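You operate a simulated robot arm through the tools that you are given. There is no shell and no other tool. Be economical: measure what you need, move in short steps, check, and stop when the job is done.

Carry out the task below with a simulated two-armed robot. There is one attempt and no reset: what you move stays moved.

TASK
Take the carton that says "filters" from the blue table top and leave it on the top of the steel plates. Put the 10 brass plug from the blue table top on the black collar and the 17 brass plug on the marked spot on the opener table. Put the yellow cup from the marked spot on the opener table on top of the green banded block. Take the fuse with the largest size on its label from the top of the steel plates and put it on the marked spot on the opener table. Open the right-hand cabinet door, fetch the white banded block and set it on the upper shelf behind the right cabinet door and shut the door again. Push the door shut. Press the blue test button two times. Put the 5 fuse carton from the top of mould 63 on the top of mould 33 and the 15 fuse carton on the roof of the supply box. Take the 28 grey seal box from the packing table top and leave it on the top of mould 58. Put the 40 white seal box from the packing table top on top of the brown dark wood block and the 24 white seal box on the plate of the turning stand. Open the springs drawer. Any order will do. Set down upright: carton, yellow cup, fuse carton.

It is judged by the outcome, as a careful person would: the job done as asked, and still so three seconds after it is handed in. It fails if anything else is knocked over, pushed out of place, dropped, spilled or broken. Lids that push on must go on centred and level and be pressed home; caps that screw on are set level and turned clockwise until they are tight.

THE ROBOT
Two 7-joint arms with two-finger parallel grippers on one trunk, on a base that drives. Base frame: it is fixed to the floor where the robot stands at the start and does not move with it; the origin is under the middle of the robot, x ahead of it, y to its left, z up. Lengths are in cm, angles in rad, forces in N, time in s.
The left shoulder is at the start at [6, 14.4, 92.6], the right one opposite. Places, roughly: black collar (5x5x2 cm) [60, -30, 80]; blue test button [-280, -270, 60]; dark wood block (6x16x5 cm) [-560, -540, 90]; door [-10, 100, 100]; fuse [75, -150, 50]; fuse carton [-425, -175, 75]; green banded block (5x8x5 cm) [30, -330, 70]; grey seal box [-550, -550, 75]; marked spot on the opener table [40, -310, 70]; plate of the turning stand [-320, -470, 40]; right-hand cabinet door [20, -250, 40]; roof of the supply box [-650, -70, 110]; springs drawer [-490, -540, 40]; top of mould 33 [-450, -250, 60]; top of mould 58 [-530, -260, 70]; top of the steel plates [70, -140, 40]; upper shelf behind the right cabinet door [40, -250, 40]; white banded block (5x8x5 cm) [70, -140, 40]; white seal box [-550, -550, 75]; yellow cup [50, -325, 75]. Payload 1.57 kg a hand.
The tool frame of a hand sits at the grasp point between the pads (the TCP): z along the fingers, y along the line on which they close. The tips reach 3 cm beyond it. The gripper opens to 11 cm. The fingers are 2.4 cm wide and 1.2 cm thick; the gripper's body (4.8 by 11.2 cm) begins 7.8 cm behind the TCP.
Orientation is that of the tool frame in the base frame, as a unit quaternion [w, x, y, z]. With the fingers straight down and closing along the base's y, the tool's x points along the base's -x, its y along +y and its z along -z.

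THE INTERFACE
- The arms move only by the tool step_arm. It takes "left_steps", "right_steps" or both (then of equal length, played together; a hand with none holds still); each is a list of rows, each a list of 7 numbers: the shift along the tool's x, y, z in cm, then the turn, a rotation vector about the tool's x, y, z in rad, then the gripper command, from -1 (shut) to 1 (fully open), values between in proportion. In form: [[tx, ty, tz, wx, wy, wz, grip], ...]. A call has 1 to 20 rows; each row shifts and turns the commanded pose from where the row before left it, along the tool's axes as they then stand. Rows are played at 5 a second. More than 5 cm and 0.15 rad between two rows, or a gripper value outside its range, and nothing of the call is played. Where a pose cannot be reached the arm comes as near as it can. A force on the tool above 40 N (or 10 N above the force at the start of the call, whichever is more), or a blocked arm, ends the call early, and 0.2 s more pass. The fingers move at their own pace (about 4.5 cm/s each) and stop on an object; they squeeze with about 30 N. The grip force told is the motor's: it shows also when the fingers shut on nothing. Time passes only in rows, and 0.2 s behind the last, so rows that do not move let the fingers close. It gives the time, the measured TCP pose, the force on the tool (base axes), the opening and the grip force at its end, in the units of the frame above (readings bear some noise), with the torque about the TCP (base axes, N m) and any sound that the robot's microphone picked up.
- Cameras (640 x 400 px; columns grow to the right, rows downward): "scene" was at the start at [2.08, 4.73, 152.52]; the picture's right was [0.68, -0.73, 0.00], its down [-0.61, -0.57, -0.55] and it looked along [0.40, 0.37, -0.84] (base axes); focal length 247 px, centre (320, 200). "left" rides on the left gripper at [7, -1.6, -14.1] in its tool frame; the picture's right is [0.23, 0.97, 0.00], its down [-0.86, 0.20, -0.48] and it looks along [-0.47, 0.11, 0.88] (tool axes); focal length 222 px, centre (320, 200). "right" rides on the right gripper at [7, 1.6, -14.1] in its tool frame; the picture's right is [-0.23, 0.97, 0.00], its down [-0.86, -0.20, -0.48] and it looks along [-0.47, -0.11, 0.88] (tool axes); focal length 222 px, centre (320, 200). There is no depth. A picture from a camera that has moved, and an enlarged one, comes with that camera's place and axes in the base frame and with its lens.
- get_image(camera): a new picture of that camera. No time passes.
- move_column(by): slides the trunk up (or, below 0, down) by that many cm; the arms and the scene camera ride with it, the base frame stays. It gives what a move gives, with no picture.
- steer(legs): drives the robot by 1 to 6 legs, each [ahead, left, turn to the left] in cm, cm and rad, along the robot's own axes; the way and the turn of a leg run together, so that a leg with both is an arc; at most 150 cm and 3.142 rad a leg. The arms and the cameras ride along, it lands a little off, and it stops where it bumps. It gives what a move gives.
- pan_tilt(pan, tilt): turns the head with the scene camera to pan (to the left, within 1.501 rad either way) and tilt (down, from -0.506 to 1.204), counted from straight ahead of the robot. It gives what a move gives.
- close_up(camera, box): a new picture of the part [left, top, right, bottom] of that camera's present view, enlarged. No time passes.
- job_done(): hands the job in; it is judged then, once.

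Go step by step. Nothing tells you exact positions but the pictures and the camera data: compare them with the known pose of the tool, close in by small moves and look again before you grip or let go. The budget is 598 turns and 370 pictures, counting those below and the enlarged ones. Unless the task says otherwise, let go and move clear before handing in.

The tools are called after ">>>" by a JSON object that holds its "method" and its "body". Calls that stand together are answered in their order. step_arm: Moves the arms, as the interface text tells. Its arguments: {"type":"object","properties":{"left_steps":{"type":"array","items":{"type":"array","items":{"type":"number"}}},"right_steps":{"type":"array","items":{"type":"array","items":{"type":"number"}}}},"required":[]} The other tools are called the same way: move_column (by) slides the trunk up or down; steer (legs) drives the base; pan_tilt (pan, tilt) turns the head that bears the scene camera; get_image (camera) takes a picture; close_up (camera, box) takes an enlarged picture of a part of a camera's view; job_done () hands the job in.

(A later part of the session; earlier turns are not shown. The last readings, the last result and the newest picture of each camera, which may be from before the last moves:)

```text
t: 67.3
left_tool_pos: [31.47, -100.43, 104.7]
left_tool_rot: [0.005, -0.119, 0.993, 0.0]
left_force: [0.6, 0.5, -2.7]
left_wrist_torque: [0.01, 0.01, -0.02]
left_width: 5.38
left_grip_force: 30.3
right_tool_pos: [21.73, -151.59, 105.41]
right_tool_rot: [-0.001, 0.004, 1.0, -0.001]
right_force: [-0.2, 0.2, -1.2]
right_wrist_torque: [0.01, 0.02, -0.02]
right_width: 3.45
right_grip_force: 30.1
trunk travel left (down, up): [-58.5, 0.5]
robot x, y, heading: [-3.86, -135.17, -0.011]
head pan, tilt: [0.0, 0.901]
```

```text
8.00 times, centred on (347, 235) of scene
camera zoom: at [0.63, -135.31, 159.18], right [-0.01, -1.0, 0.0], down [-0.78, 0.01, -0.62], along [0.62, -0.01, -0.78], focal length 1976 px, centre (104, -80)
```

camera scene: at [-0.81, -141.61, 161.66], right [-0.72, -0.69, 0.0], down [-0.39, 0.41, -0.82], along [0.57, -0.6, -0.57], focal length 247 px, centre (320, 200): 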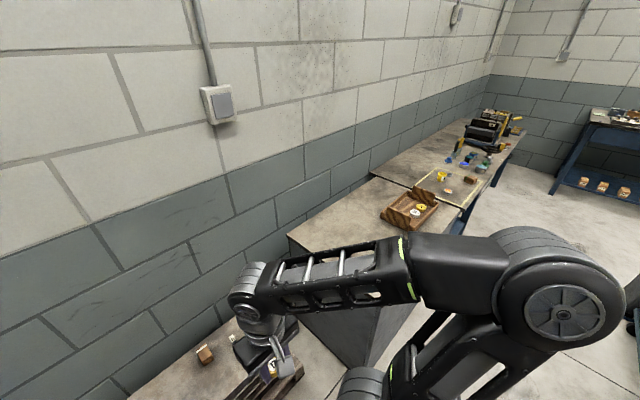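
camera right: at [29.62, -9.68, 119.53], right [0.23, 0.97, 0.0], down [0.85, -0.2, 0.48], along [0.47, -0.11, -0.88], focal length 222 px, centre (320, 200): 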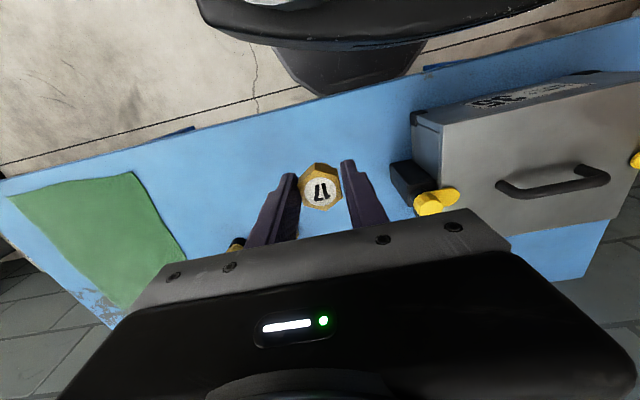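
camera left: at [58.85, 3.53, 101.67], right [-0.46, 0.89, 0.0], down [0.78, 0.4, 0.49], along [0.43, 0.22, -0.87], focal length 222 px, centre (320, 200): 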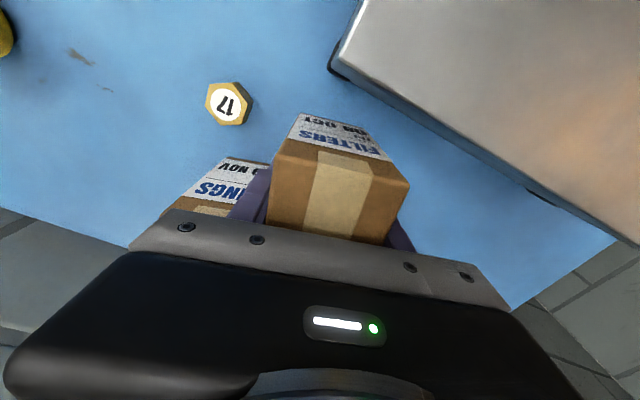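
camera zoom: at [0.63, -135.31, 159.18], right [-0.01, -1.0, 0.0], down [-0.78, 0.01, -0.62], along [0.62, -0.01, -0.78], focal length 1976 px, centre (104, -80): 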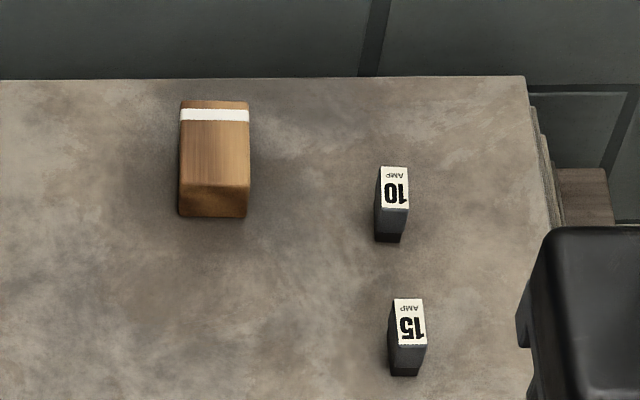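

>>> {"method": "steer", "body": {"legs": [[0, -10, 0.01]]}}

>>> {"method": "step_arm", "body": {"left_steps": [[-1, -4, 0, 0, 0, 0.12, -1], [-1, -4, 0, 0, 0, 0.12, -1], [-1, -4, 0, 0, 0, 0, -1], [-1, -4, 0, 0, 0, 0, -1]]}}

>>> {"method": "move_column", "body": {"by": -25}}

>>> {"method": "get_image", "body": {"camera": "scene"}}

```text
t: 68.5
left_tool_pos: [31.09, -110.17, 104.58]
left_tool_rot: [0.004, -0.124, 0.992, 0.0]
left_force: [0.8, 0.0, -3.7]
left_wrist_torque: [0.0, 0.0, 0.0]
left_width: 5.39
left_grip_force: 29.7
right_tool_pos: [21.96, -161.26, 105.37]
right_tool_rot: [0.0, -0.001, 1.0, 0.001]
right_force: [0.3, -0.7, -1.2]
right_wrist_torque: [0.02, -0.02, 0.01]
right_width: 3.47
right_grip_force: 30.0
trunk travel left (down, up): [-58.5, 0.5]
robot x, y, heading: [-3.94, -145.2, 0.004]
head pan, tilt: [0.0, 0.901]
```

```text
t: 69.5
left_tool_pos: [36.72, -125.71, 104.6]
left_tool_rot: [0.004, -0.005, 1.0, 0.001]
left_force: [-0.2, -0.1, -2.9]
left_wrist_torque: [0.03, 0.0, -0.05]
left_width: 5.39
left_grip_force: 29.7
right_tool_pos: [22.01, -161.32, 105.34]
right_tool_rot: [0.0, -0.002, 1.0, -0.001]
right_force: [0.2, 0.2, -0.3]
right_wrist_torque: [0.03, 0.02, -0.02]
right_width: 3.45
right_grip_force: 29.8
trunk travel left (down, up): [-58.5, 0.5]
robot x, y, heading: [-3.85, -145.59, 0.001]
head pan, tilt: [0.0, 0.901]
```

```text
t: 72.0
left_tool_pos: [36.64, -125.47, 79.58]
left_tool_rot: [0.005, -0.006, 1.0, 0.0]
left_force: [0.5, -0.4, -2.9]
left_wrist_torque: [0.03, -0.01, 0.01]
left_width: 5.37
left_grip_force: 29.6
right_tool_pos: [21.94, -161.34, 80.36]
right_tool_rot: [0.0, -0.002, 1.0, 0.0]
right_force: [-0.2, 0.6, -0.7]
right_wrist_torque: [0.02, 0.0, 0.05]
right_width: 3.45
right_grip_force: 29.7
trunk travel left (down, up): [-33.5, 25.5]
robot x, y, heading: [-3.87, -145.23, -0.002]
head pan, tilt: [0.0, 0.901]
```

```text
303 pictures are left
camera scene: at [0.58, -145.21, 134.18], right [0.0, -1.0, 0.0], down [-0.78, 0.0, -0.62], along [0.62, 0.0, -0.78], focal length 247 px, centre (320, 200)
```

scene: 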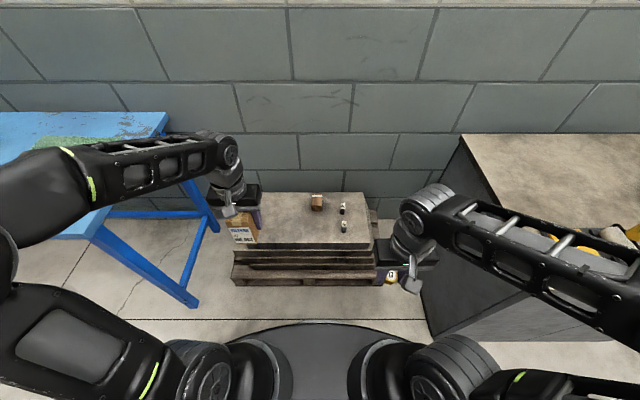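

>>> {"method": "step_arm", "body": {"left_steps": [[-4.5, -0.5, 0, 0, 0, 0, -1], [-4.5, -0.5, 0, 0, 0, 0, -1], [-4.5, -0.5, 0, 0, 0, 0, -1]]}}

>>> {"method": "steer", "body": {"legs": [[0, -4, 0], [11, 0, 0]]}}

>>> {"method": "move_column", "body": {"by": -12}}

>>> {"method": "get_image", "body": {"camera": "scene"}}

>>> {"method": "get_image", "body": {"camera": "left"}}

```text
t: 72.8
left_tool_pos: [50.29, -126.95, 79.73]
left_tool_rot: [0.003, -0.005, 1.0, 0.001]
left_force: [-0.3, -0.3, -3.6]
left_wrist_torque: [-0.01, 0.04, 0.02]
left_width: 5.4
left_grip_force: 30.1
right_tool_pos: [22.11, -161.25, 80.35]
right_tool_rot: [0.0, -0.002, 1.0, 0.0]
right_force: [0.2, -0.4, -0.9]
right_wrist_torque: [0.02, -0.01, 0.0]
right_width: 3.44
right_grip_force: 30.1
trunk travel left (down, up): [-33.5, 25.5]
robot x, y, heading: [-3.69, -145.4, -0.002]
head pan, tilt: [0.0, 0.901]
```

```text
t: 74.5
left_tool_pos: [61.4, -131.1, 79.69]
left_tool_rot: [0.004, -0.004, 1.0, 0.001]
left_force: [0.2, 0.5, -2.9]
left_wrist_torque: [0.01, 0.0, -0.02]
left_width: 5.39
left_grip_force: 30.0
right_tool_pos: [32.94, -165.23, 80.4]
right_tool_rot: [-0.001, -0.001, 1.0, 0.0]
right_force: [0.8, 0.2, -1.7]
right_wrist_torque: [0.05, -0.02, 0.01]
right_width: 3.48
right_grip_force: 30.2
trunk travel left (down, up): [-33.5, 25.5]
robot x, y, heading: [7.18, -149.37, 0.002]
head pan, tilt: [0.0, 0.901]
```

```text
t: 76.0
left_tool_pos: [61.3, -131.09, 67.63]
left_tool_rot: [0.004, -0.004, 1.0, 0.001]
left_force: [0.9, -0.4, -3.3]
left_wrist_torque: [0.01, 0.01, 0.0]
left_width: 5.36
left_grip_force: 30.0
right_tool_pos: [32.93, -165.27, 68.35]
right_tool_rot: [0.0, -0.002, 1.0, 0.0]
right_force: [-0.5, 0.1, -2.0]
right_wrist_torque: [-0.02, 0.01, -0.02]
right_width: 3.46
right_grip_force: 29.8
trunk travel left (down, up): [-21.5, 37.5]
robot x, y, heading: [7.32, -149.45, 0.005]
head pan, tilt: [0.0, 0.901]
```

```text
302 pictures are left
camera scene: at [11.62, -149.21, 122.18], right [0.0, -1.0, 0.0], down [-0.78, 0.0, -0.62], along [0.62, 0.0, -0.78], focal length 247 px, centre (320, 200)
```

scene: 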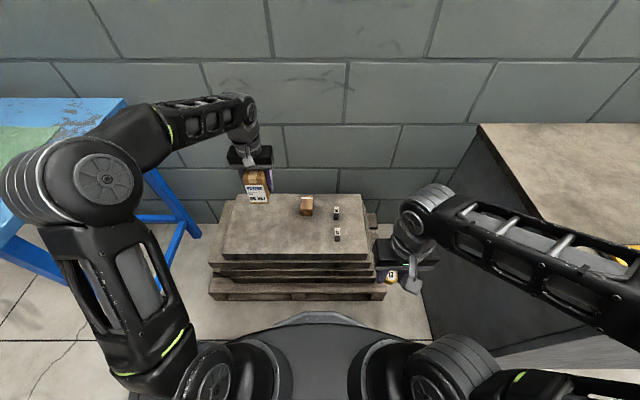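

```text
301 pictures are left
camera left: at [54.2, -132.67, 81.71], right [-0.24, 0.97, 0.0], down [0.85, 0.21, 0.49], along [0.47, 0.11, -0.87], focal length 222 px, centre (320, 200)
```

left: 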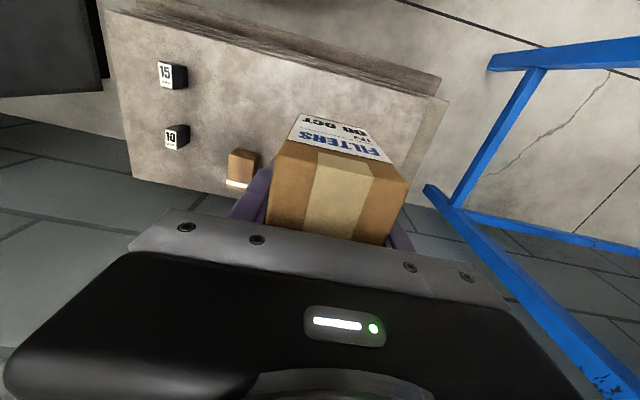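

>>> {"method": "step_arm", "body": {"left_steps": [[-1.8, 3, 0, 0, 0, 0, -1], [-1.8, 3, 0, 0, 0, 0, -1], [0, 0, 4.5, 0, 0, 0, -1], [0, 0, 4.5, 0, 0, 0, -1], [0, 0, 4.5, 0, 0, 0, -1], [0, 0, 4.5, 0, 0, 0, -1]]}}

>>> {"method": "get_image", "body": {"camera": "scene"}}

```text
t: 77.4
left_tool_pos: [64.94, -124.93, 49.73]
left_tool_rot: [0.005, -0.005, 1.0, 0.001]
left_force: [0.2, 0.4, -2.8]
left_wrist_torque: [-0.01, -0.02, -0.02]
left_width: 5.4
left_grip_force: 30.3
right_tool_pos: [32.83, -165.22, 68.34]
right_tool_rot: [0.0, -0.002, 1.0, 0.0]
right_force: [0.1, 0.5, -0.7]
right_wrist_torque: [0.02, 0.02, 0.01]
right_width: 3.47
right_grip_force: 30.4
trunk travel left (down, up): [-21.5, 37.5]
robot x, y, heading: [7.06, -149.14, -0.0]
head pan, tilt: [0.0, 0.901]
```

```text
300 pictures are left
camera scene: at [11.63, -149.21, 122.18], right [0.0, -1.0, 0.0], down [-0.78, 0.0, -0.62], along [0.62, 0.0, -0.78], focal length 247 px, centre (320, 200)
```

scene: 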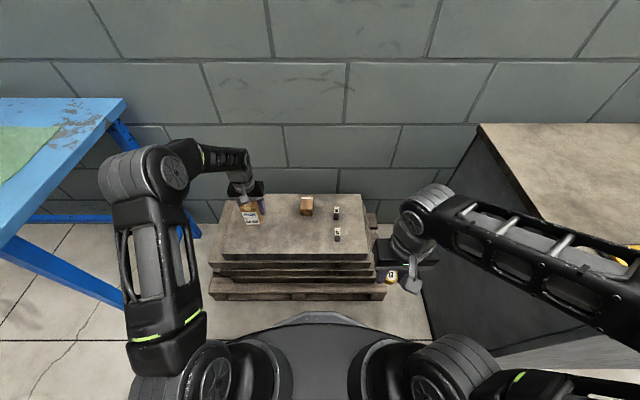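

>>> {"method": "step_arm", "body": {"left_steps": [[0, 0, 3, 0, 0, 0, -1], [0, 0, 2, 0, 0, 0, -1], [0, 0, 0.6, 0, 0, 0, -1], [0, 0, 0.6, 0, 0, 0, -1], [0, 0, 0.4, 0, 0, 0, -1], [0, 0, 0.4, 0, 0, 0, -1], [0, 0, 0.4, 0, 0, 0, -1]]}}

>>> {"method": "close_up", "body": {"camera": "scene", "box": [200, 170, 300, 270]}}

```text
t: 79.0
left_tool_pos: [65.07, -124.91, 42.6]
left_tool_rot: [0.005, -0.005, 1.0, 0.001]
left_force: [-3.1, 1.5, 13.9]
left_wrist_torque: [-0.4, 0.85, -0.08]
left_width: 5.38
left_grip_force: 29.5
right_tool_pos: [32.8, -165.29, 68.54]
right_tool_rot: [0.0, -0.001, 1.0, 0.0]
right_force: [0.5, -0.4, -0.4]
right_wrist_torque: [0.0, 0.01, -0.01]
right_width: 3.44
right_grip_force: 29.6
trunk travel left (down, up): [-21.5, 37.5]
robot x, y, heading: [7.48, -149.42, -0.001]
head pan, tilt: [0.0, 0.901]
```

```text
4.00 times, centred on (250, 220) of scene
camera zoom: at [11.5, -149.25, 122.23], right [0.0, -1.0, 0.0], down [-0.78, 0.0, -0.62], along [0.62, 0.0, -0.78], focal length 988 px, centre (600, 120)
```

zoom: 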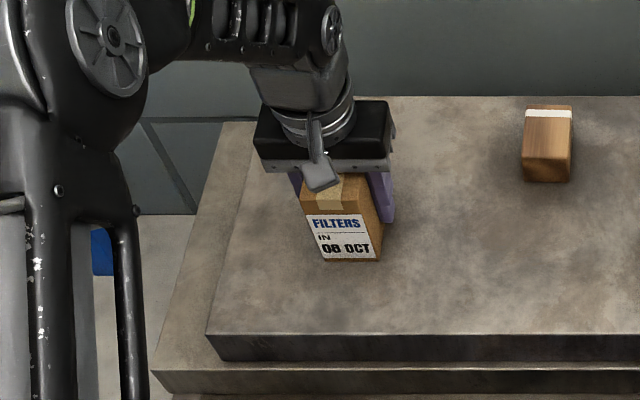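

>>> {"method": "step_arm", "body": {"left_steps": [[0, 0, -0.15, 0, 0, 0, -0.3], [0, 0, 0, 0, 0, 0, 0.3], [0, 0, 0, 0, 0, 0, 0.3], [0, 0, -3, 0, 0, 0, 0.3], [0, 0, -4.5, 0, 0, 0, 0.3], [0, 0, -4.5, 0, 0, 0, 0.3]]}}

>>> {"method": "get_image", "body": {"camera": "left"}}

>>> {"method": "get_image", "body": {"camera": "scene"}}

```text
t: 80.4
left_tool_pos: [64.89, -125.06, 54.54]
left_tool_rot: [0.003, -0.005, 1.0, 0.001]
left_force: [0.5, -0.3, 0.2]
left_wrist_torque: [-0.03, 0.01, -0.05]
left_width: 7.15
left_grip_force: 0.0
right_tool_pos: [32.93, -165.23, 68.42]
right_tool_rot: [0.001, -0.002, 1.0, 0.0]
right_force: [0.1, 0.0, -0.7]
right_wrist_torque: [0.01, 0.03, 0.0]
right_width: 3.42
right_grip_force: 30.4
trunk travel left (down, up): [-21.5, 37.5]
robot x, y, heading: [7.17, -148.94, -0.003]
head pan, tilt: [0.0, 0.901]
```

```text
298 pictures are left
camera left: at [57.84, -126.69, 68.48], right [-0.24, 0.97, 0.0], down [0.85, 0.21, 0.48], along [0.47, 0.11, -0.87], focal length 222 px, centre (320, 200)
```

left: 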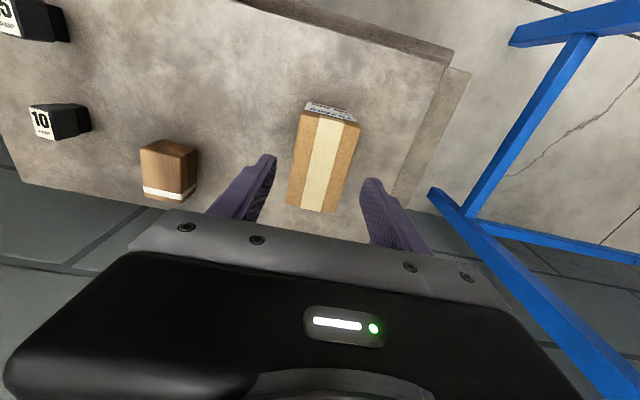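

```text
297 pictures are left
camera scene: at [11.62, -149.22, 122.17], right [0.0, -1.0, 0.0], down [-0.78, 0.0, -0.62], along [0.62, 0.0, -0.78], focal length 247 px, centre (320, 200)
```

scene: 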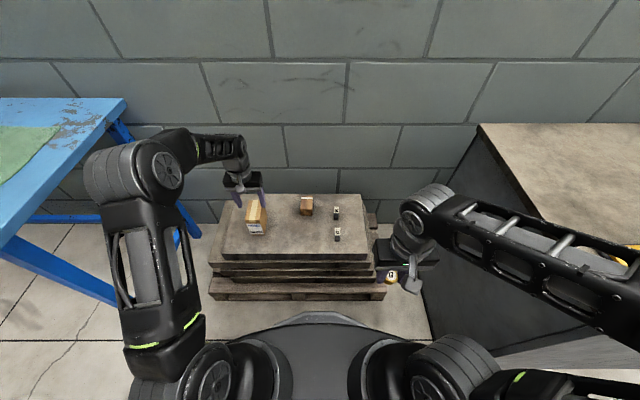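

>>> {"method": "step_arm", "body": {"left_steps": [[0.9, -4.4, 0, 0, 0, 0, 0.3], [0.9, -4.4, 0, 0, 0, 0, 0.3], [0.9, -4.4, 0, 0, 0, 0, 0.1], [0.9, -4.4, 0, 0, 0, 0, 0.1], [0.9, -4.4, 0, 0, 0, 0, 0.1], [0.9, -4.4, 0, 0, 0, 0, 0.1], [0.6, -4.2, 0, 0, 0, 0, 0.1]]}}

>>> {"method": "get_image", "body": {"camera": "left"}}

>>> {"method": "close_up", "body": {"camera": "scene", "box": [280, 180, 380, 260]}}

```text
t: 82.0
left_tool_pos: [59.12, -155.47, 54.46]
left_tool_rot: [0.004, -0.006, 1.0, 0.001]
left_force: [0.4, 0.4, -0.2]
left_wrist_torque: [0.01, 0.0, 0.0]
left_width: 6.04
left_grip_force: 0.0
right_tool_pos: [32.95, -165.15, 68.34]
right_tool_rot: [0.0, -0.002, 1.0, 0.0]
right_force: [-0.1, -0.3, -0.7]
right_wrist_torque: [-0.02, 0.02, -0.02]
right_width: 3.45
right_grip_force: 30.3
trunk travel left (down, up): [-21.5, 37.5]
robot x, y, heading: [6.78, -149.1, 0.003]
head pan, tilt: [0.0, 0.901]
```

```text
296 pictures are left
camera left: at [52.19, -157.3, 68.48], right [-0.24, 0.97, 0.0], down [0.85, 0.21, 0.49], along [0.47, 0.12, -0.87], focal length 222 px, centre (320, 200)
```

left: 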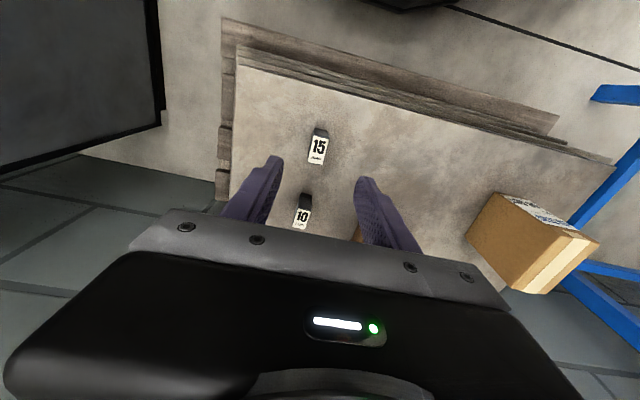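

```text
5.00 times, centred on (330, 220) of scene
camera zoom: at [11.61, -149.21, 122.18], right [0.0, -1.0, 0.0], down [-0.78, 0.0, -0.62], along [0.62, 0.0, -0.78], focal length 1235 px, centre (270, 100)
```

zoom: 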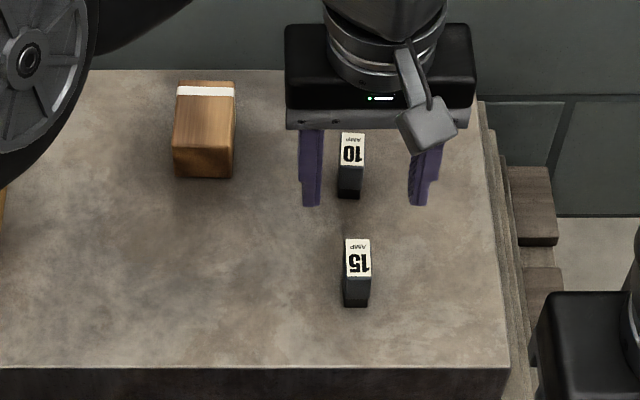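

>>> {"method": "step_arm", "body": {"left_steps": [[-0.3, -0.1, 4, 0, 0, 0, 0.1], [0, 0, 4, 0, 0, 0, 0.1], [0, 0, 3, 0, 0, 0, 0.1]]}}

>>> {"method": "get_image", "body": {"camera": "left"}}

```text
t: 82.8
left_tool_pos: [59.46, -155.68, 43.34]
left_tool_rot: [0.005, -0.004, 1.0, 0.001]
left_force: [-0.4, -0.6, -0.2]
left_wrist_torque: [0.0, 0.02, -0.02]
left_width: 6.07
left_grip_force: 0.0
right_tool_pos: [32.89, -165.12, 68.4]
right_tool_rot: [-0.001, -0.001, 1.0, 0.0]
right_force: [0.3, -0.6, -0.5]
right_wrist_torque: [0.01, 0.02, 0.0]
right_width: 3.44
right_grip_force: 29.3
trunk travel left (down, up): [-21.5, 37.5]
robot x, y, heading: [7.51, -149.31, -0.001]
head pan, tilt: [0.0, 0.901]
```

```text
294 pictures are left
camera left: at [52.45, -157.39, 57.36], right [-0.24, 0.97, 0.0], down [0.85, 0.21, 0.49], along [0.47, 0.11, -0.87], focal length 222 px, centre (320, 200)
```

left: 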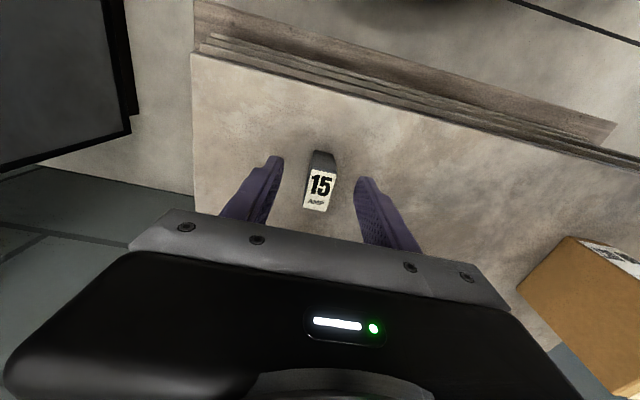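

>>> {"method": "step_arm", "body": {"left_steps": [[0, 0, 1.6, 0, 0, 0, 0.1], [0, 0, 0, 0, 0, 0, -0.4], [0, 0, 0, 0, 0, 0, -1], [0, 0, 0, 0, 0, 0, -1], [0, 0, -3, 0, 0, 0, -1]]}}

>>> {"method": "get_image", "body": {"camera": "left"}}

```text
t: 84.0
left_tool_pos: [59.53, -155.68, 44.71]
left_tool_rot: [0.004, -0.004, 1.0, 0.0]
left_force: [-0.2, -0.4, -0.2]
left_wrist_torque: [-0.01, 0.02, 0.0]
left_width: 1.93
left_grip_force: 26.6
right_tool_pos: [32.91, -165.17, 68.42]
right_tool_rot: [0.0, -0.001, 1.0, 0.0]
right_force: [0.1, 0.0, -1.0]
right_wrist_torque: [-0.01, -0.01, -0.01]
right_width: 3.46
right_grip_force: 30.3
trunk travel left (down, up): [-21.5, 37.5]
robot x, y, heading: [6.99, -149.21, 0.0]
head pan, tilt: [0.0, 0.901]
```

```text
293 pictures are left
camera left: at [52.52, -157.34, 58.71], right [-0.24, 0.97, 0.0], down [0.85, 0.21, 0.48], along [0.47, 0.12, -0.87], focal length 222 px, centre (320, 200)
```

left: 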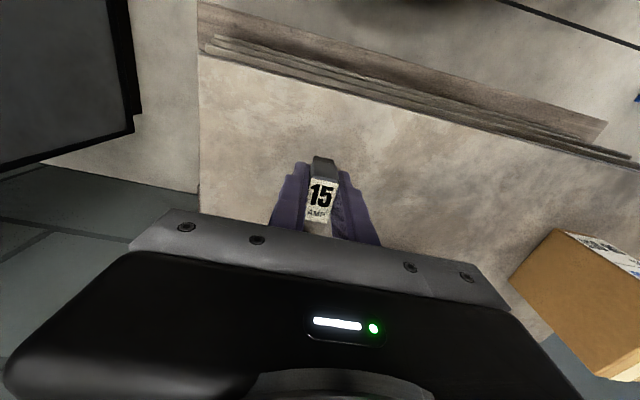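

>>> {"method": "move_column", "body": {"by": 37}}

>>> {"method": "step_arm", "body": {"left_steps": [[3, 4, 0, 0, 0, 0, -1], [3, 4, 0, 0, 0, 0, -1], [3, 4, 0, 0, 0, 0, -1], [3, 4, 0, 0, 0, 0, -1], [3, 4, 0, 0, 0, 0, -1], [3, 4, 0, 0, 0, 0, -1], [2, 0, -4, 0, 0, 0, -1], [2, 0, -4, 0, 0, 0, -1], [0, 0, -4, 0, 0, 0, -1], [0, 0, -4, 0, 0, 0, -1]]}}

>>> {"method": "steer", "body": {"legs": [[-25, 0, 0], [0, -75, 0], [0, -75, 0]]}}

>>> {"method": "pan_tilt", "body": {"pan": 0.0, "tilt": 0.8}}

>>> {"method": "get_image", "body": {"camera": "scene"}}

```text
t: 87.6
left_tool_pos: [59.6, -155.7, 81.88]
left_tool_rot: [0.003, -0.003, 1.0, 0.0]
left_force: [-0.2, 0.5, 0.0]
left_wrist_torque: [0.01, 0.01, -0.02]
left_width: 1.92
left_grip_force: 29.9
right_tool_pos: [33.02, -165.25, 105.51]
right_tool_rot: [0.0, -0.002, 1.0, 0.0]
right_force: [0.3, 0.0, -1.7]
right_wrist_torque: [0.0, 0.02, -0.04]
right_width: 3.46
right_grip_force: 30.5
trunk travel left (down, up): [-58.5, 0.5]
robot x, y, heading: [7.27, -149.3, -0.002]
head pan, tilt: [0.0, 0.901]
```

```text
t: 89.8
left_tool_pos: [38.66, -132.07, 97.73]
left_tool_rot: [0.004, -0.004, 1.0, 0.0]
left_force: [0.0, -0.4, 0.0]
left_wrist_torque: [-0.02, 0.01, -0.03]
left_width: 1.91
left_grip_force: 30.1
left hand out of reach, approached as far as the arm can: row 8
right_tool_pos: [32.99, -165.19, 105.45]
right_tool_rot: [0.0, -0.002, 1.0, 0.0]
right_force: [1.0, -0.2, -1.5]
right_wrist_torque: [0.01, -0.01, 0.03]
right_width: 3.46
right_grip_force: 30.1
trunk travel left (down, up): [-58.5, 0.5]
robot x, y, heading: [7.2, -148.89, -0.0]
head pan, tilt: [0.0, 0.901]
```

```text
t: 98.9
left_tool_pos: [12.84, -282.79, 97.68]
left_tool_rot: [0.004, -0.002, 1.0, 0.001]
left_force: [-0.4, -0.2, 0.3]
left_wrist_torque: [0.01, -0.01, 0.01]
left_width: 1.92
left_grip_force: 30.2
right_tool_pos: [7.08, -315.87, 105.4]
right_tool_rot: [0.0, 0.001, 1.0, -0.001]
right_force: [-0.7, 0.4, -0.7]
right_wrist_torque: [0.0, 0.0, -0.01]
right_width: 3.46
right_grip_force: 30.0
trunk travel left (down, up): [-58.5, 0.5]
robot x, y, heading: [-18.68, -299.15, -0.006]
head pan, tilt: [0.0, 0.901]
```

```text
t: 99.6
left_tool_pos: [13.04, -282.63, 97.66]
left_tool_rot: [0.004, -0.002, 1.0, 0.0]
left_force: [-0.1, 0.6, 0.4]
left_wrist_torque: [-0.01, -0.01, 0.03]
left_width: 1.92
left_grip_force: 30.2
right_tool_pos: [7.15, -315.73, 105.45]
right_tool_rot: [0.0, 0.002, 1.0, 0.001]
right_force: [0.4, 0.3, -1.1]
right_wrist_torque: [0.02, 0.03, -0.03]
right_width: 3.43
right_grip_force: 30.2
trunk travel left (down, up): [-58.5, 0.5]
robot x, y, heading: [-18.68, -299.75, -0.006]
head pan, tilt: [0.0, 0.799]
```

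```text
292 pictures are left
camera scene: at [-13.61, -299.63, 159.97], right [-0.01, -1.0, 0.0], down [-0.72, 0.0, -0.7], along [0.7, 0.0, -0.72], focal length 247 px, centre (320, 200)
```

scene: 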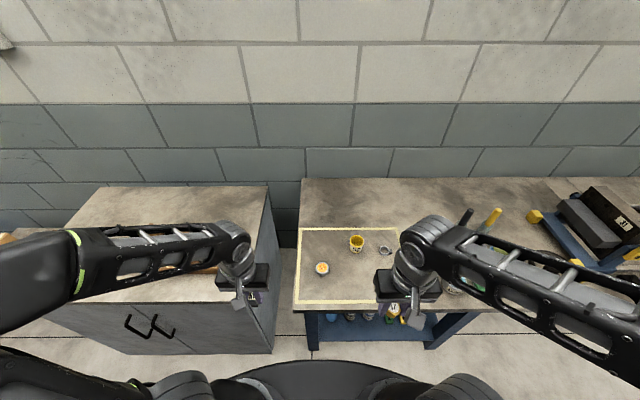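

>>> {"method": "close_up", "body": {"camera": "scene", "box": [280, 170, 440, 310]}}

>>> {"method": "get_image", "body": {"camera": "right"}}

>>> {"method": "close_up", "body": {"camera": "scene", "box": [420, 160, 640, 340]}}

```text
2.86 times, centred on (360, 240) of scene
camera zoom: at [-13.61, -299.63, 159.97], right [-0.01, -1.0, 0.0], down [-0.72, 0.0, -0.7], along [0.7, 0.0, -0.72], focal length 706 px, centre (206, 86)
```

zoom: 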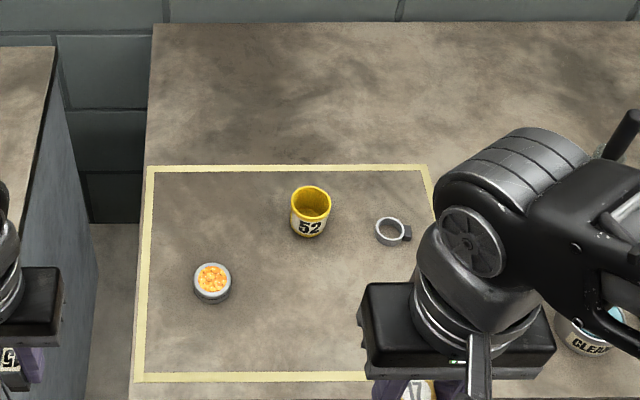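

```text
290 pictures are left
camera right: at [0.07, -314.08, 119.53], right [0.23, 0.97, 0.0], down [0.85, -0.2, 0.48], along [0.47, -0.11, -0.88], focal length 222 px, centre (320, 200)
```

right: 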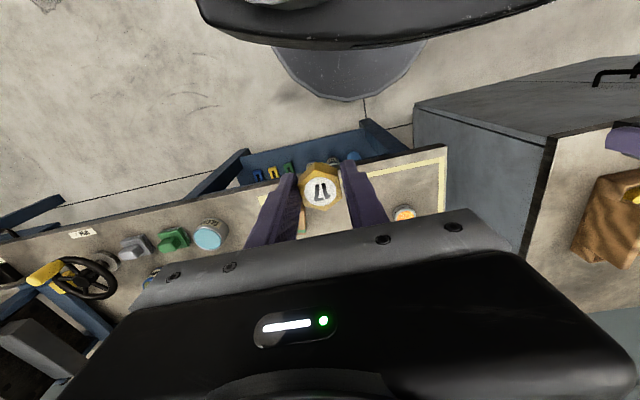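

```text
2.22 times, centred on (530, 250) of scene
camera zoom: at [-13.61, -299.63, 159.97], right [-0.01, -1.0, 0.0], down [-0.72, 0.0, -0.7], along [0.7, 0.0, -0.72], focal length 549 px, centre (-147, 89)
```

zoom: 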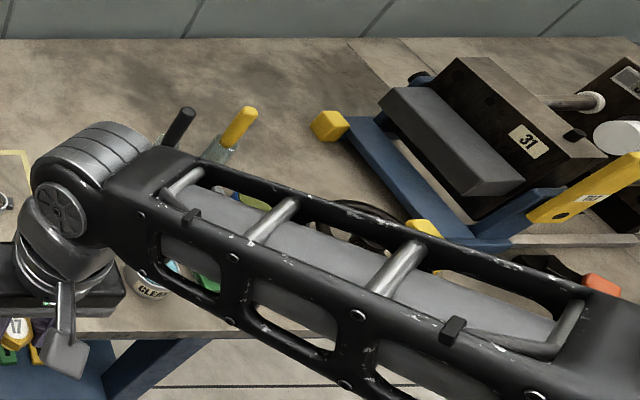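

>>> {"method": "steer", "body": {"legs": [[8, 0, 0.006]]}}

>>> {"method": "move_column", "body": {"by": -10}}

>>> {"method": "step_arm", "body": {"right_steps": [[-4.5, 0.5, 0, 0, 0, 0, -1], [-4.5, 0.5, 0, 0, 0, 0, -1], [-4.5, 0.5, 0, 0, 0, 0, -1], [0, 0, 4.5, 0, 0, 0, -1], [0, 0, 4.5, 0, 0, 0, -1]]}}

>>> {"method": "get_image", "body": {"camera": "right"}}

>>> {"method": "get_image", "body": {"camera": "scene"}}

```text
t: 100.7
left_tool_pos: [21.0, -282.52, 97.58]
left_tool_rot: [0.004, -0.004, 1.0, 0.001]
left_force: [0.0, -0.7, -0.7]
left_wrist_torque: [0.0, 0.04, -0.05]
left_width: 1.91
left_grip_force: 30.0
right_tool_pos: [15.36, -315.58, 105.36]
right_tool_rot: [-0.001, -0.001, 1.0, 0.0]
right_force: [0.1, 1.1, -1.1]
right_wrist_torque: [0.01, 0.05, 0.02]
right_width: 3.4
right_grip_force: 30.1
trunk travel left (down, up): [-58.5, 0.5]
robot x, y, heading: [-10.93, -299.17, 0.001]
head pan, tilt: [0.0, 0.799]
```

```text
t: 102.0
left_tool_pos: [20.81, -282.52, 87.64]
left_tool_rot: [0.004, -0.004, 1.0, 0.001]
left_force: [0.3, -0.4, 0.1]
left_wrist_torque: [-0.02, 0.02, 0.0]
left_width: 1.91
left_grip_force: 30.1
right_tool_pos: [15.12, -315.76, 95.4]
right_tool_rot: [0.0, -0.001, 1.0, 0.0]
right_force: [1.3, 0.0, -0.8]
right_wrist_torque: [-0.03, 0.04, 0.05]
right_width: 3.45
right_grip_force: 29.9
trunk travel left (down, up): [-48.5, 10.5]
robot x, y, heading: [-10.7, -299.22, 0.0]
head pan, tilt: [0.0, 0.799]
```

```text
t: 103.2
left_tool_pos: [20.87, -282.58, 87.57]
left_tool_rot: [0.004, -0.004, 1.0, 0.002]
left_force: [0.3, -0.8, -1.6]
left_wrist_torque: [0.02, -0.02, 0.01]
left_width: 1.92
left_grip_force: 29.8
right_tool_pos: [28.57, -314.24, 86.19]
right_tool_rot: [0.001, -0.001, 1.0, 0.0]
right_force: [0.5, -0.2, -1.7]
right_wrist_torque: [0.02, 0.02, -0.02]
right_width: 3.44
right_grip_force: 30.0
trunk travel left (down, up): [-48.5, 10.5]
robot x, y, heading: [-10.35, -299.51, -0.001]
head pan, tilt: [0.0, 0.799]
```

```text
288 pictures are left
camera right: at [21.62, -312.5, 100.46], right [0.22, 0.97, 0.0], down [0.86, -0.2, 0.48], along [0.47, -0.11, -0.88], focal length 222 px, centre (320, 200)
```

right: 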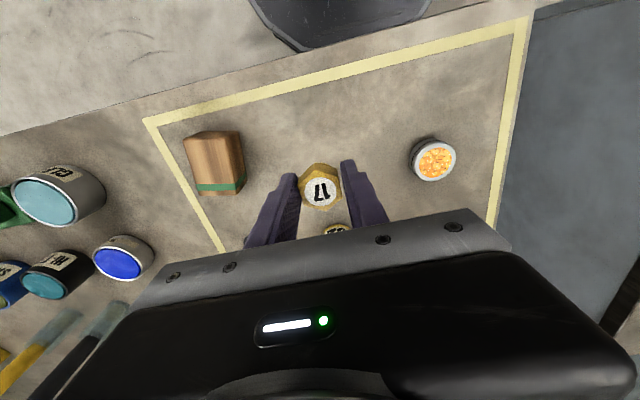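

```text
287 pictures are left
camera scene: at [-5.57, -299.63, 149.97], right [0.0, -1.0, 0.0], down [-0.72, 0.0, -0.7], along [0.7, 0.0, -0.72], focal length 247 px, centre (320, 200)
```

scene: 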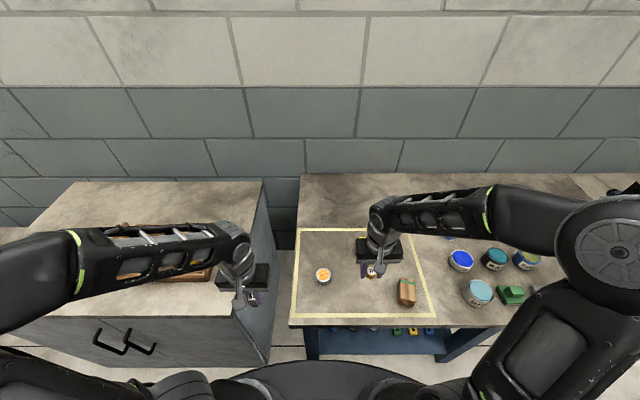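

>>> {"method": "step_arm", "body": {"right_steps": [[0, 0, 4.5, 0, 0, 0, -1], [0, 0, 4.5, 0, 0, 0, -1], [0, 0, 3, 0, 0, 0, -1], [0, 0, 1, 0, 0, 0, -1], [0, 0, 0.8, 0, 0, 0, -1], [0, 0, 0.6, 0, 0, 0, -1], [0, 0, 0.5, 0, 0, 0, -1], [0, 0, 0.5, 0, 0, 0, -1], [0, 0, 0.5, 0, 0, 0, -1], [0, 0, 0.5, 0, 0, 0, -1], [0, 0, 0.5, 0, 0, 0, -1]]}}

```text
t: 104.0
left_tool_pos: [20.76, -282.57, 87.77]
left_tool_rot: [0.004, -0.004, 1.0, 0.0]
left_force: [-0.5, 0.3, -0.4]
left_wrist_torque: [-0.03, 0.0, 0.04]
left_width: 1.92
left_grip_force: 30.0
right_tool_pos: [28.64, -314.04, 74.93]
right_tool_rot: [0.001, -0.001, 1.0, -0.001]
right_force: [-9.9, 0.4, 23.4]
right_wrist_torque: [0.51, 0.53, 0.1]
right_width: 3.47
right_grip_force: 30.0
trunk travel left (down, up): [-48.5, 10.5]
robot x, y, heading: [-10.4, -299.93, -0.003]
head pan, tilt: [0.0, 0.799]
stopped in row 4 (right hand): the force on the tool passed its limit (the readings are from after the stop); the commanded pose is now the measured one
```

>>> {"method": "get_image", "body": {"camera": "right"}}

>>> {"method": "close_up", "body": {"camera": "scene", "box": [300, 200, 440, 320]}}

```text
286 pictures are left
camera right: at [21.51, -312.33, 89.13], right [0.22, 0.97, 0.0], down [0.85, -0.2, 0.48], along [0.47, -0.11, -0.88], focal length 222 px, centre (320, 200)
```

right: 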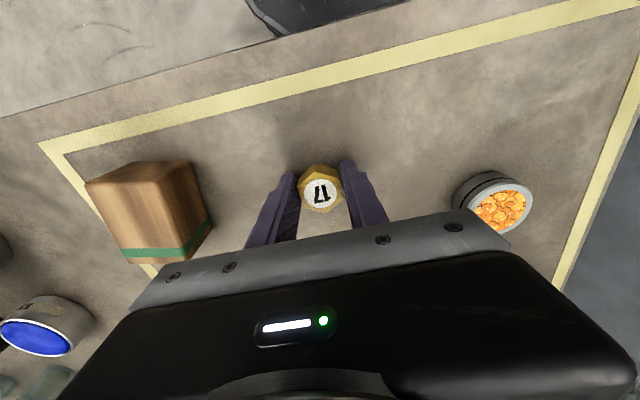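

```text
3.33 times, centred on (370, 260) of scene
camera zoom: at [-5.79, -299.62, 150.02], right [0.0, -1.0, 0.0], down [-0.72, 0.0, -0.7], along [0.7, 0.0, -0.72], focal length 824 px, centre (153, 0)
```

zoom: 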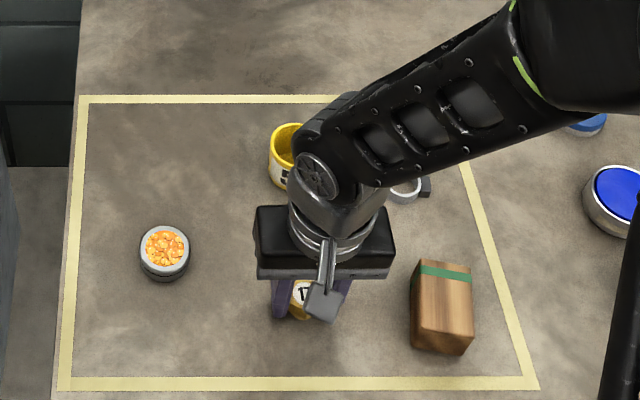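

>>> {"method": "step_arm", "body": {"right_steps": [[0, 0, -0.2, 0, 0, 0, -1], [0, 0, 0, 0, 0, 0, -0.3], [0, 0, 0, 0, 0, 0, 0.2], [0, 0, -3, 0, 0, 0, 0.2], [0, 0, -4.5, 0, 0, 0, 0.2]]}}

>>> {"method": "get_image", "body": {"camera": "right"}}

```text
t: 105.2
left_tool_pos: [20.84, -282.53, 87.77]
left_tool_rot: [0.005, -0.005, 1.0, 0.001]
left_force: [-0.3, -0.2, 0.4]
left_wrist_torque: [0.0, 0.02, -0.01]
left_width: 1.95
left_grip_force: 29.3
right_tool_pos: [28.73, -314.08, 82.63]
right_tool_rot: [0.0, -0.001, 1.0, -0.001]
right_force: [-0.1, 0.2, 1.0]
right_wrist_torque: [0.02, 0.0, 0.0]
right_width: 6.6
right_grip_force: 0.1
trunk travel left (down, up): [-48.5, 10.5]
robot x, y, heading: [-10.67, -299.33, -0.002]
head pan, tilt: [0.0, 0.799]
```

```text
284 pictures are left
camera right: at [21.61, -312.33, 96.76], right [0.22, 0.97, 0.0], down [0.85, -0.2, 0.48], along [0.47, -0.11, -0.88], focal length 222 px, centre (320, 200)
```

right: 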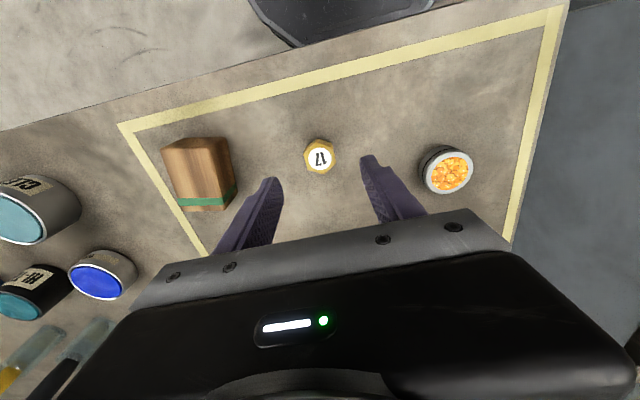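

>>> {"method": "step_arm", "body": {"right_steps": [[0, 0, -4.5, 0, 0, 0, 0.6], [0, 0, -3, 0, 0, 0, 0.6], [-4.8, 0, 0, 0, 0, 0, 0.6], [-4.8, 0, 0, 0, 0, 0, 0.6], [-4.8, 0, 0, 0, 0, 0, 0.6]]}}

>>> {"method": "get_image", "body": {"camera": "right"}}

>>> {"method": "close_up", "body": {"camera": "scene", "box": [300, 200, 440, 320]}}

```text
t: 106.4
left_tool_pos: [20.9, -282.52, 87.68]
left_tool_rot: [0.004, -0.005, 1.0, 0.001]
left_force: [0.2, -1.0, -1.1]
left_wrist_torque: [0.0, -0.02, -0.01]
left_width: 1.93
left_grip_force: 30.1
right_tool_pos: [43.32, -313.88, 90.09]
right_tool_rot: [0.0, -0.001, 1.0, -0.001]
right_force: [-0.3, 0.1, 0.4]
right_wrist_torque: [0.01, 0.02, 0.01]
right_width: 8.8
right_grip_force: 0.1
trunk travel left (down, up): [-48.5, 10.5]
robot x, y, heading: [-10.48, -299.44, 0.0]
head pan, tilt: [0.0, 0.799]
```

```text
283 pictures are left
camera right: at [36.23, -312.19, 104.23], right [0.23, 0.97, 0.0], down [0.85, -0.2, 0.48], along [0.47, -0.11, -0.88], focal length 222 px, centre (320, 200)
```

right: 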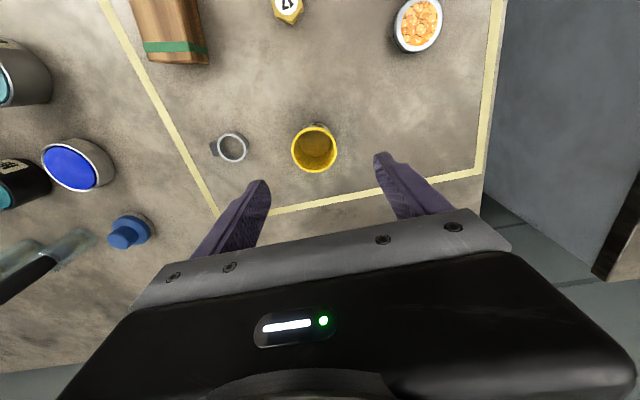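

```text
3.33 times, centred on (370, 260) of scene
camera zoom: at [-5.52, -299.64, 149.97], right [0.0, -1.0, 0.0], down [-0.72, 0.0, -0.7], along [0.7, 0.0, -0.72], focal length 824 px, centre (153, 0)
```

zoom: 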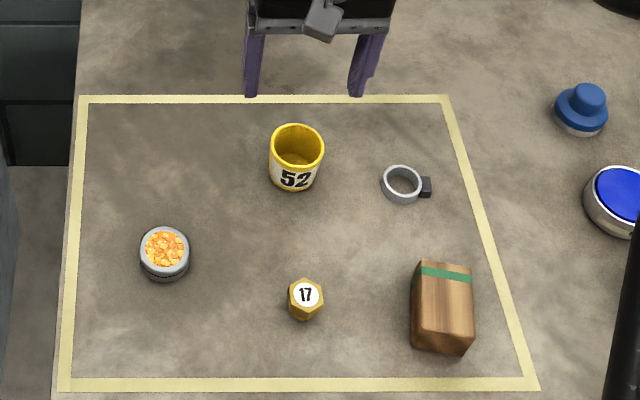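

>>> {"method": "step_arm", "body": {"right_steps": [[0, -0.5, 4.5, 0, 0, 0, 0.6], [0, 0, 4.5, 0, 0, 0, 0.6], [0, 0, 3.5, 0, 0, 0, 0.6]]}}

>>> {"method": "get_image", "body": {"camera": "right"}}

```text
t: 107.2
left_tool_pos: [20.91, -282.53, 87.56]
left_tool_rot: [0.004, -0.004, 1.0, 0.001]
left_force: [0.5, -0.2, 0.3]
left_wrist_torque: [-0.01, 0.0, -0.01]
left_width: 1.93
left_grip_force: 29.8
right_tool_pos: [43.24, -314.55, 77.55]
right_tool_rot: [0.001, -0.001, 1.0, -0.001]
right_force: [0.1, -0.3, -0.4]
right_wrist_torque: [-0.01, 0.01, -0.01]
right_width: 8.79
right_grip_force: 0.1
trunk travel left (down, up): [-48.5, 10.5]
robot x, y, heading: [-10.81, -299.43, -0.006]
head pan, tilt: [0.0, 0.799]
```

```text
281 pictures are left
camera right: at [36.12, -312.81, 91.73], right [0.23, 0.97, 0.0], down [0.85, -0.2, 0.48], along [0.47, -0.11, -0.88], focal length 222 px, centre (320, 200)
```

right: 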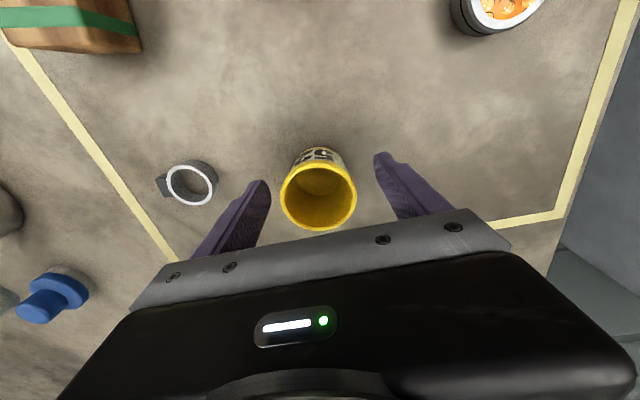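

>>> {"method": "step_arm", "body": {"right_steps": [[0, 0, 1.3, 0, 0, 0, 0.6], [0, 0, 0, 0, 0, 0, 0], [0, 0, 0, 0, 0, 0, -1], [0, 0, 0, 0, 0, 0, -1], [0, 0, -3, 0, 0, 0, -1], [0, 0, -4, 0, 0, 0, -1], [0, 0, -4, 0, 0, 0, -1], [0, 0, -3, 0, 0, 0, -1]]}}

>>> {"method": "get_image", "body": {"camera": "right"}}

>>> {"method": "close_up", "body": {"camera": "scene", "box": [300, 200, 440, 320]}}

```text
t: 109.0
left_tool_pos: [20.83, -282.59, 87.69]
left_tool_rot: [0.004, -0.005, 1.0, 0.001]
left_force: [-0.6, -0.1, -1.0]
left_wrist_torque: [0.01, -0.02, 0.01]
left_width: 1.92
left_grip_force: 30.3
right_tool_pos: [43.05, -314.5, 90.42]
right_tool_rot: [0.0, -0.001, 1.0, -0.001]
right_force: [-0.4, -1.2, -1.2]
right_wrist_torque: [0.01, -0.01, -0.02]
right_width: 5.47
right_grip_force: 29.5
trunk travel left (down, up): [-48.5, 10.5]
robot x, y, heading: [-10.61, -299.54, -0.002]
head pan, tilt: [0.0, 0.799]
```

```text
280 pictures are left
camera right: at [36.0, -312.82, 104.48], right [0.22, 0.97, 0.0], down [0.85, -0.2, 0.48], along [0.47, -0.11, -0.88], focal length 222 px, centre (320, 200)
```

right: 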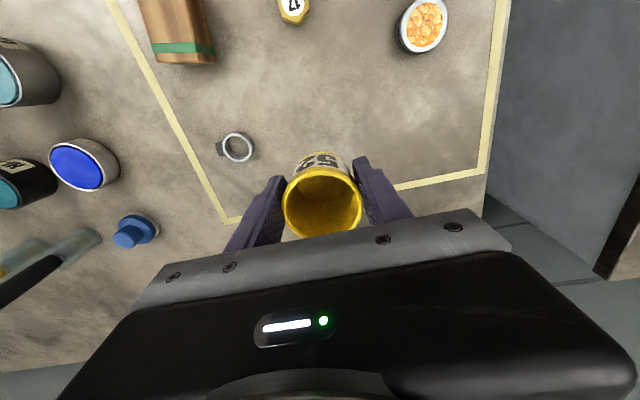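

```text
3.33 times, centred on (370, 260) of scene
camera zoom: at [-5.65, -299.65, 149.97], right [0.0, -1.0, 0.0], down [-0.72, 0.0, -0.7], along [0.7, 0.0, -0.72], focal length 824 px, centre (153, 0)
```

zoom: 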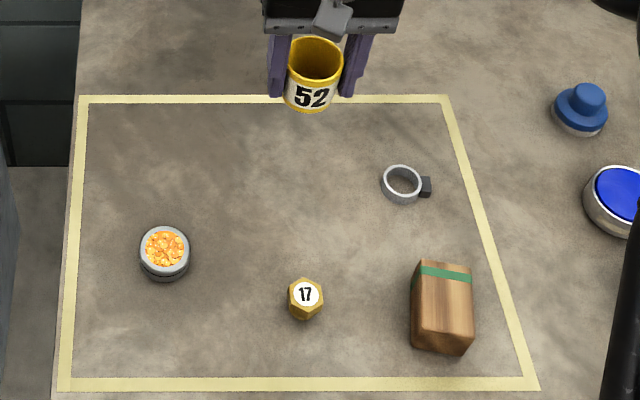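

>>> {"method": "step_arm", "body": {"right_steps": [[3.9, -2.9, 0, 0, 0, 0, -1], [3.9, -2.9, 0, 0, 0, 0, -1], [3.9, -2.9, 0, 0, 0, 0, -1], [3.9, -3, 0, 0, 0, 0, -1]]}}

>>> {"method": "get_image", "body": {"camera": "right"}}

>>> {"method": "close_up", "body": {"camera": "scene", "box": [340, 220, 440, 320]}}

```text
t: 110.0
left_tool_pos: [20.77, -282.59, 87.61]
left_tool_rot: [0.004, -0.005, 1.0, 0.001]
left_force: [0.1, 0.8, 0.1]
left_wrist_torque: [0.02, 0.03, 0.04]
left_width: 1.93
left_grip_force: 29.3
right_tool_pos: [27.47, -326.43, 90.36]
right_tool_rot: [0.002, -0.001, 1.0, -0.001]
right_force: [-0.4, -0.1, -0.5]
right_wrist_torque: [-0.02, -0.02, 0.0]
right_width: 5.46
right_grip_force: 30.4
trunk travel left (down, up): [-48.5, 10.5]
robot x, y, heading: [-10.6, -299.58, -0.001]
head pan, tilt: [0.0, 0.799]
```

```text
278 pictures are left
camera right: at [20.41, -324.66, 104.4], right [0.22, 0.97, 0.0], down [0.85, -0.2, 0.48], along [0.47, -0.11, -0.88], focal length 222 px, centre (320, 200)
```

right: 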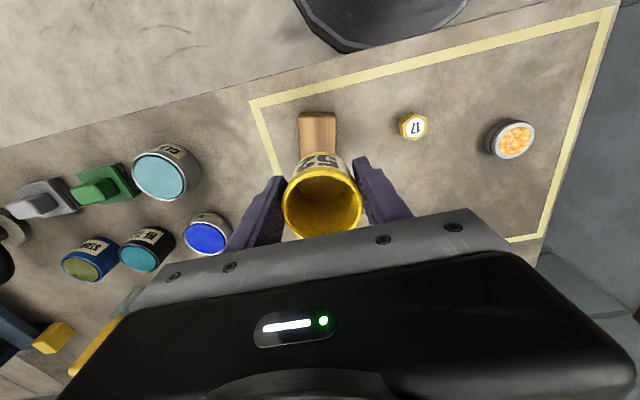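

```text
4.00 times, centred on (390, 270) of scene
camera zoom: at [-5.72, -299.69, 149.98], right [0.0, -1.0, 0.0], down [-0.72, 0.0, -0.7], along [0.7, 0.0, -0.72], focal length 988 px, centre (40, -80)
```

zoom: 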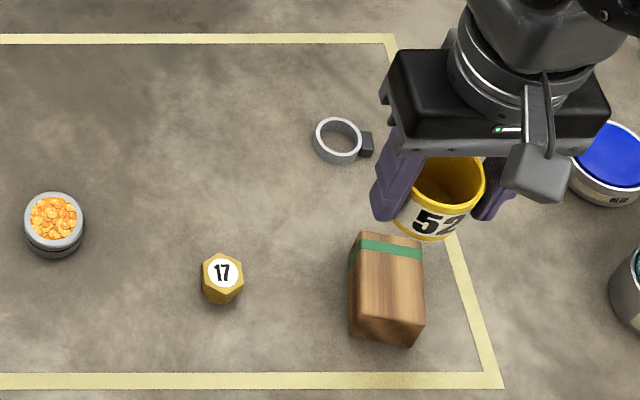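

>>> {"method": "step_arm", "body": {"right_steps": [[-0.3, -0.1, 4, 0, 0, 0, -1], [0, 0, 4, 0, 0, 0, -1]]}}

>>> {"method": "close_up", "body": {"camera": "right", "box": [240, 80, 400, 240]}}

>>> {"method": "close_up", "body": {"camera": "scene", "box": [360, 230, 430, 310]}}

```text
t: 110.6
left_tool_pos: [20.98, -282.59, 87.67]
left_tool_rot: [0.004, -0.005, 1.0, 0.001]
left_force: [-0.2, 0.1, -1.0]
left_wrist_torque: [0.02, 0.01, 0.02]
left_width: 1.91
left_grip_force: 29.8
right_tool_pos: [27.9, -326.35, 82.17]
right_tool_rot: [0.002, -0.001, 1.0, -0.002]
right_force: [0.6, 0.6, -0.3]
right_wrist_torque: [-0.01, 0.01, 0.01]
right_width: 5.49
right_grip_force: 30.1
trunk travel left (down, up): [-48.5, 10.5]
robot x, y, heading: [-10.73, -299.9, 0.004]
head pan, tilt: [0.0, 0.799]
```

```text
2.50 times, centred on (320, 160) of right
camera zoom: at [20.88, -324.7, 96.32], right [0.23, 0.97, 0.0], down [0.85, -0.2, 0.48], along [0.47, -0.11, -0.88], focal length 555 px, centre (320, 300)
```

zoom: 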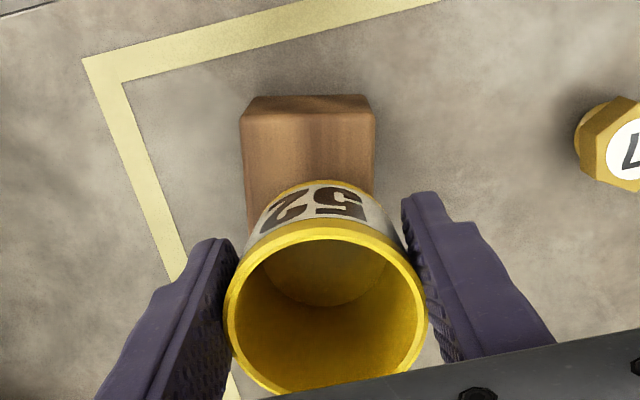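

```text
5.00 times, centred on (395, 270) of scene
camera zoom: at [-5.57, -299.66, 149.97], right [0.0, -1.0, 0.0], down [-0.72, 0.0, -0.7], along [0.7, 0.0, -0.72], focal length 1235 px, centre (-55, -150)
```

zoom: 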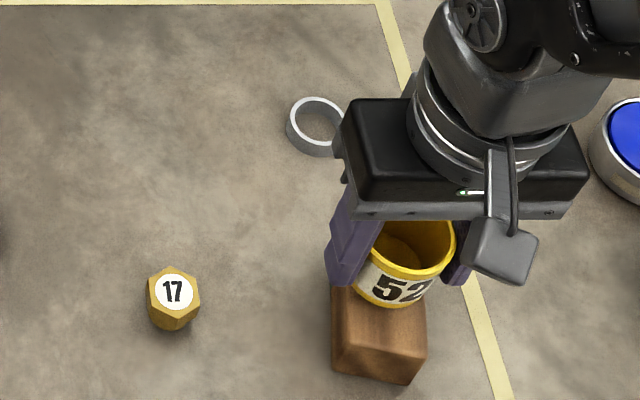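

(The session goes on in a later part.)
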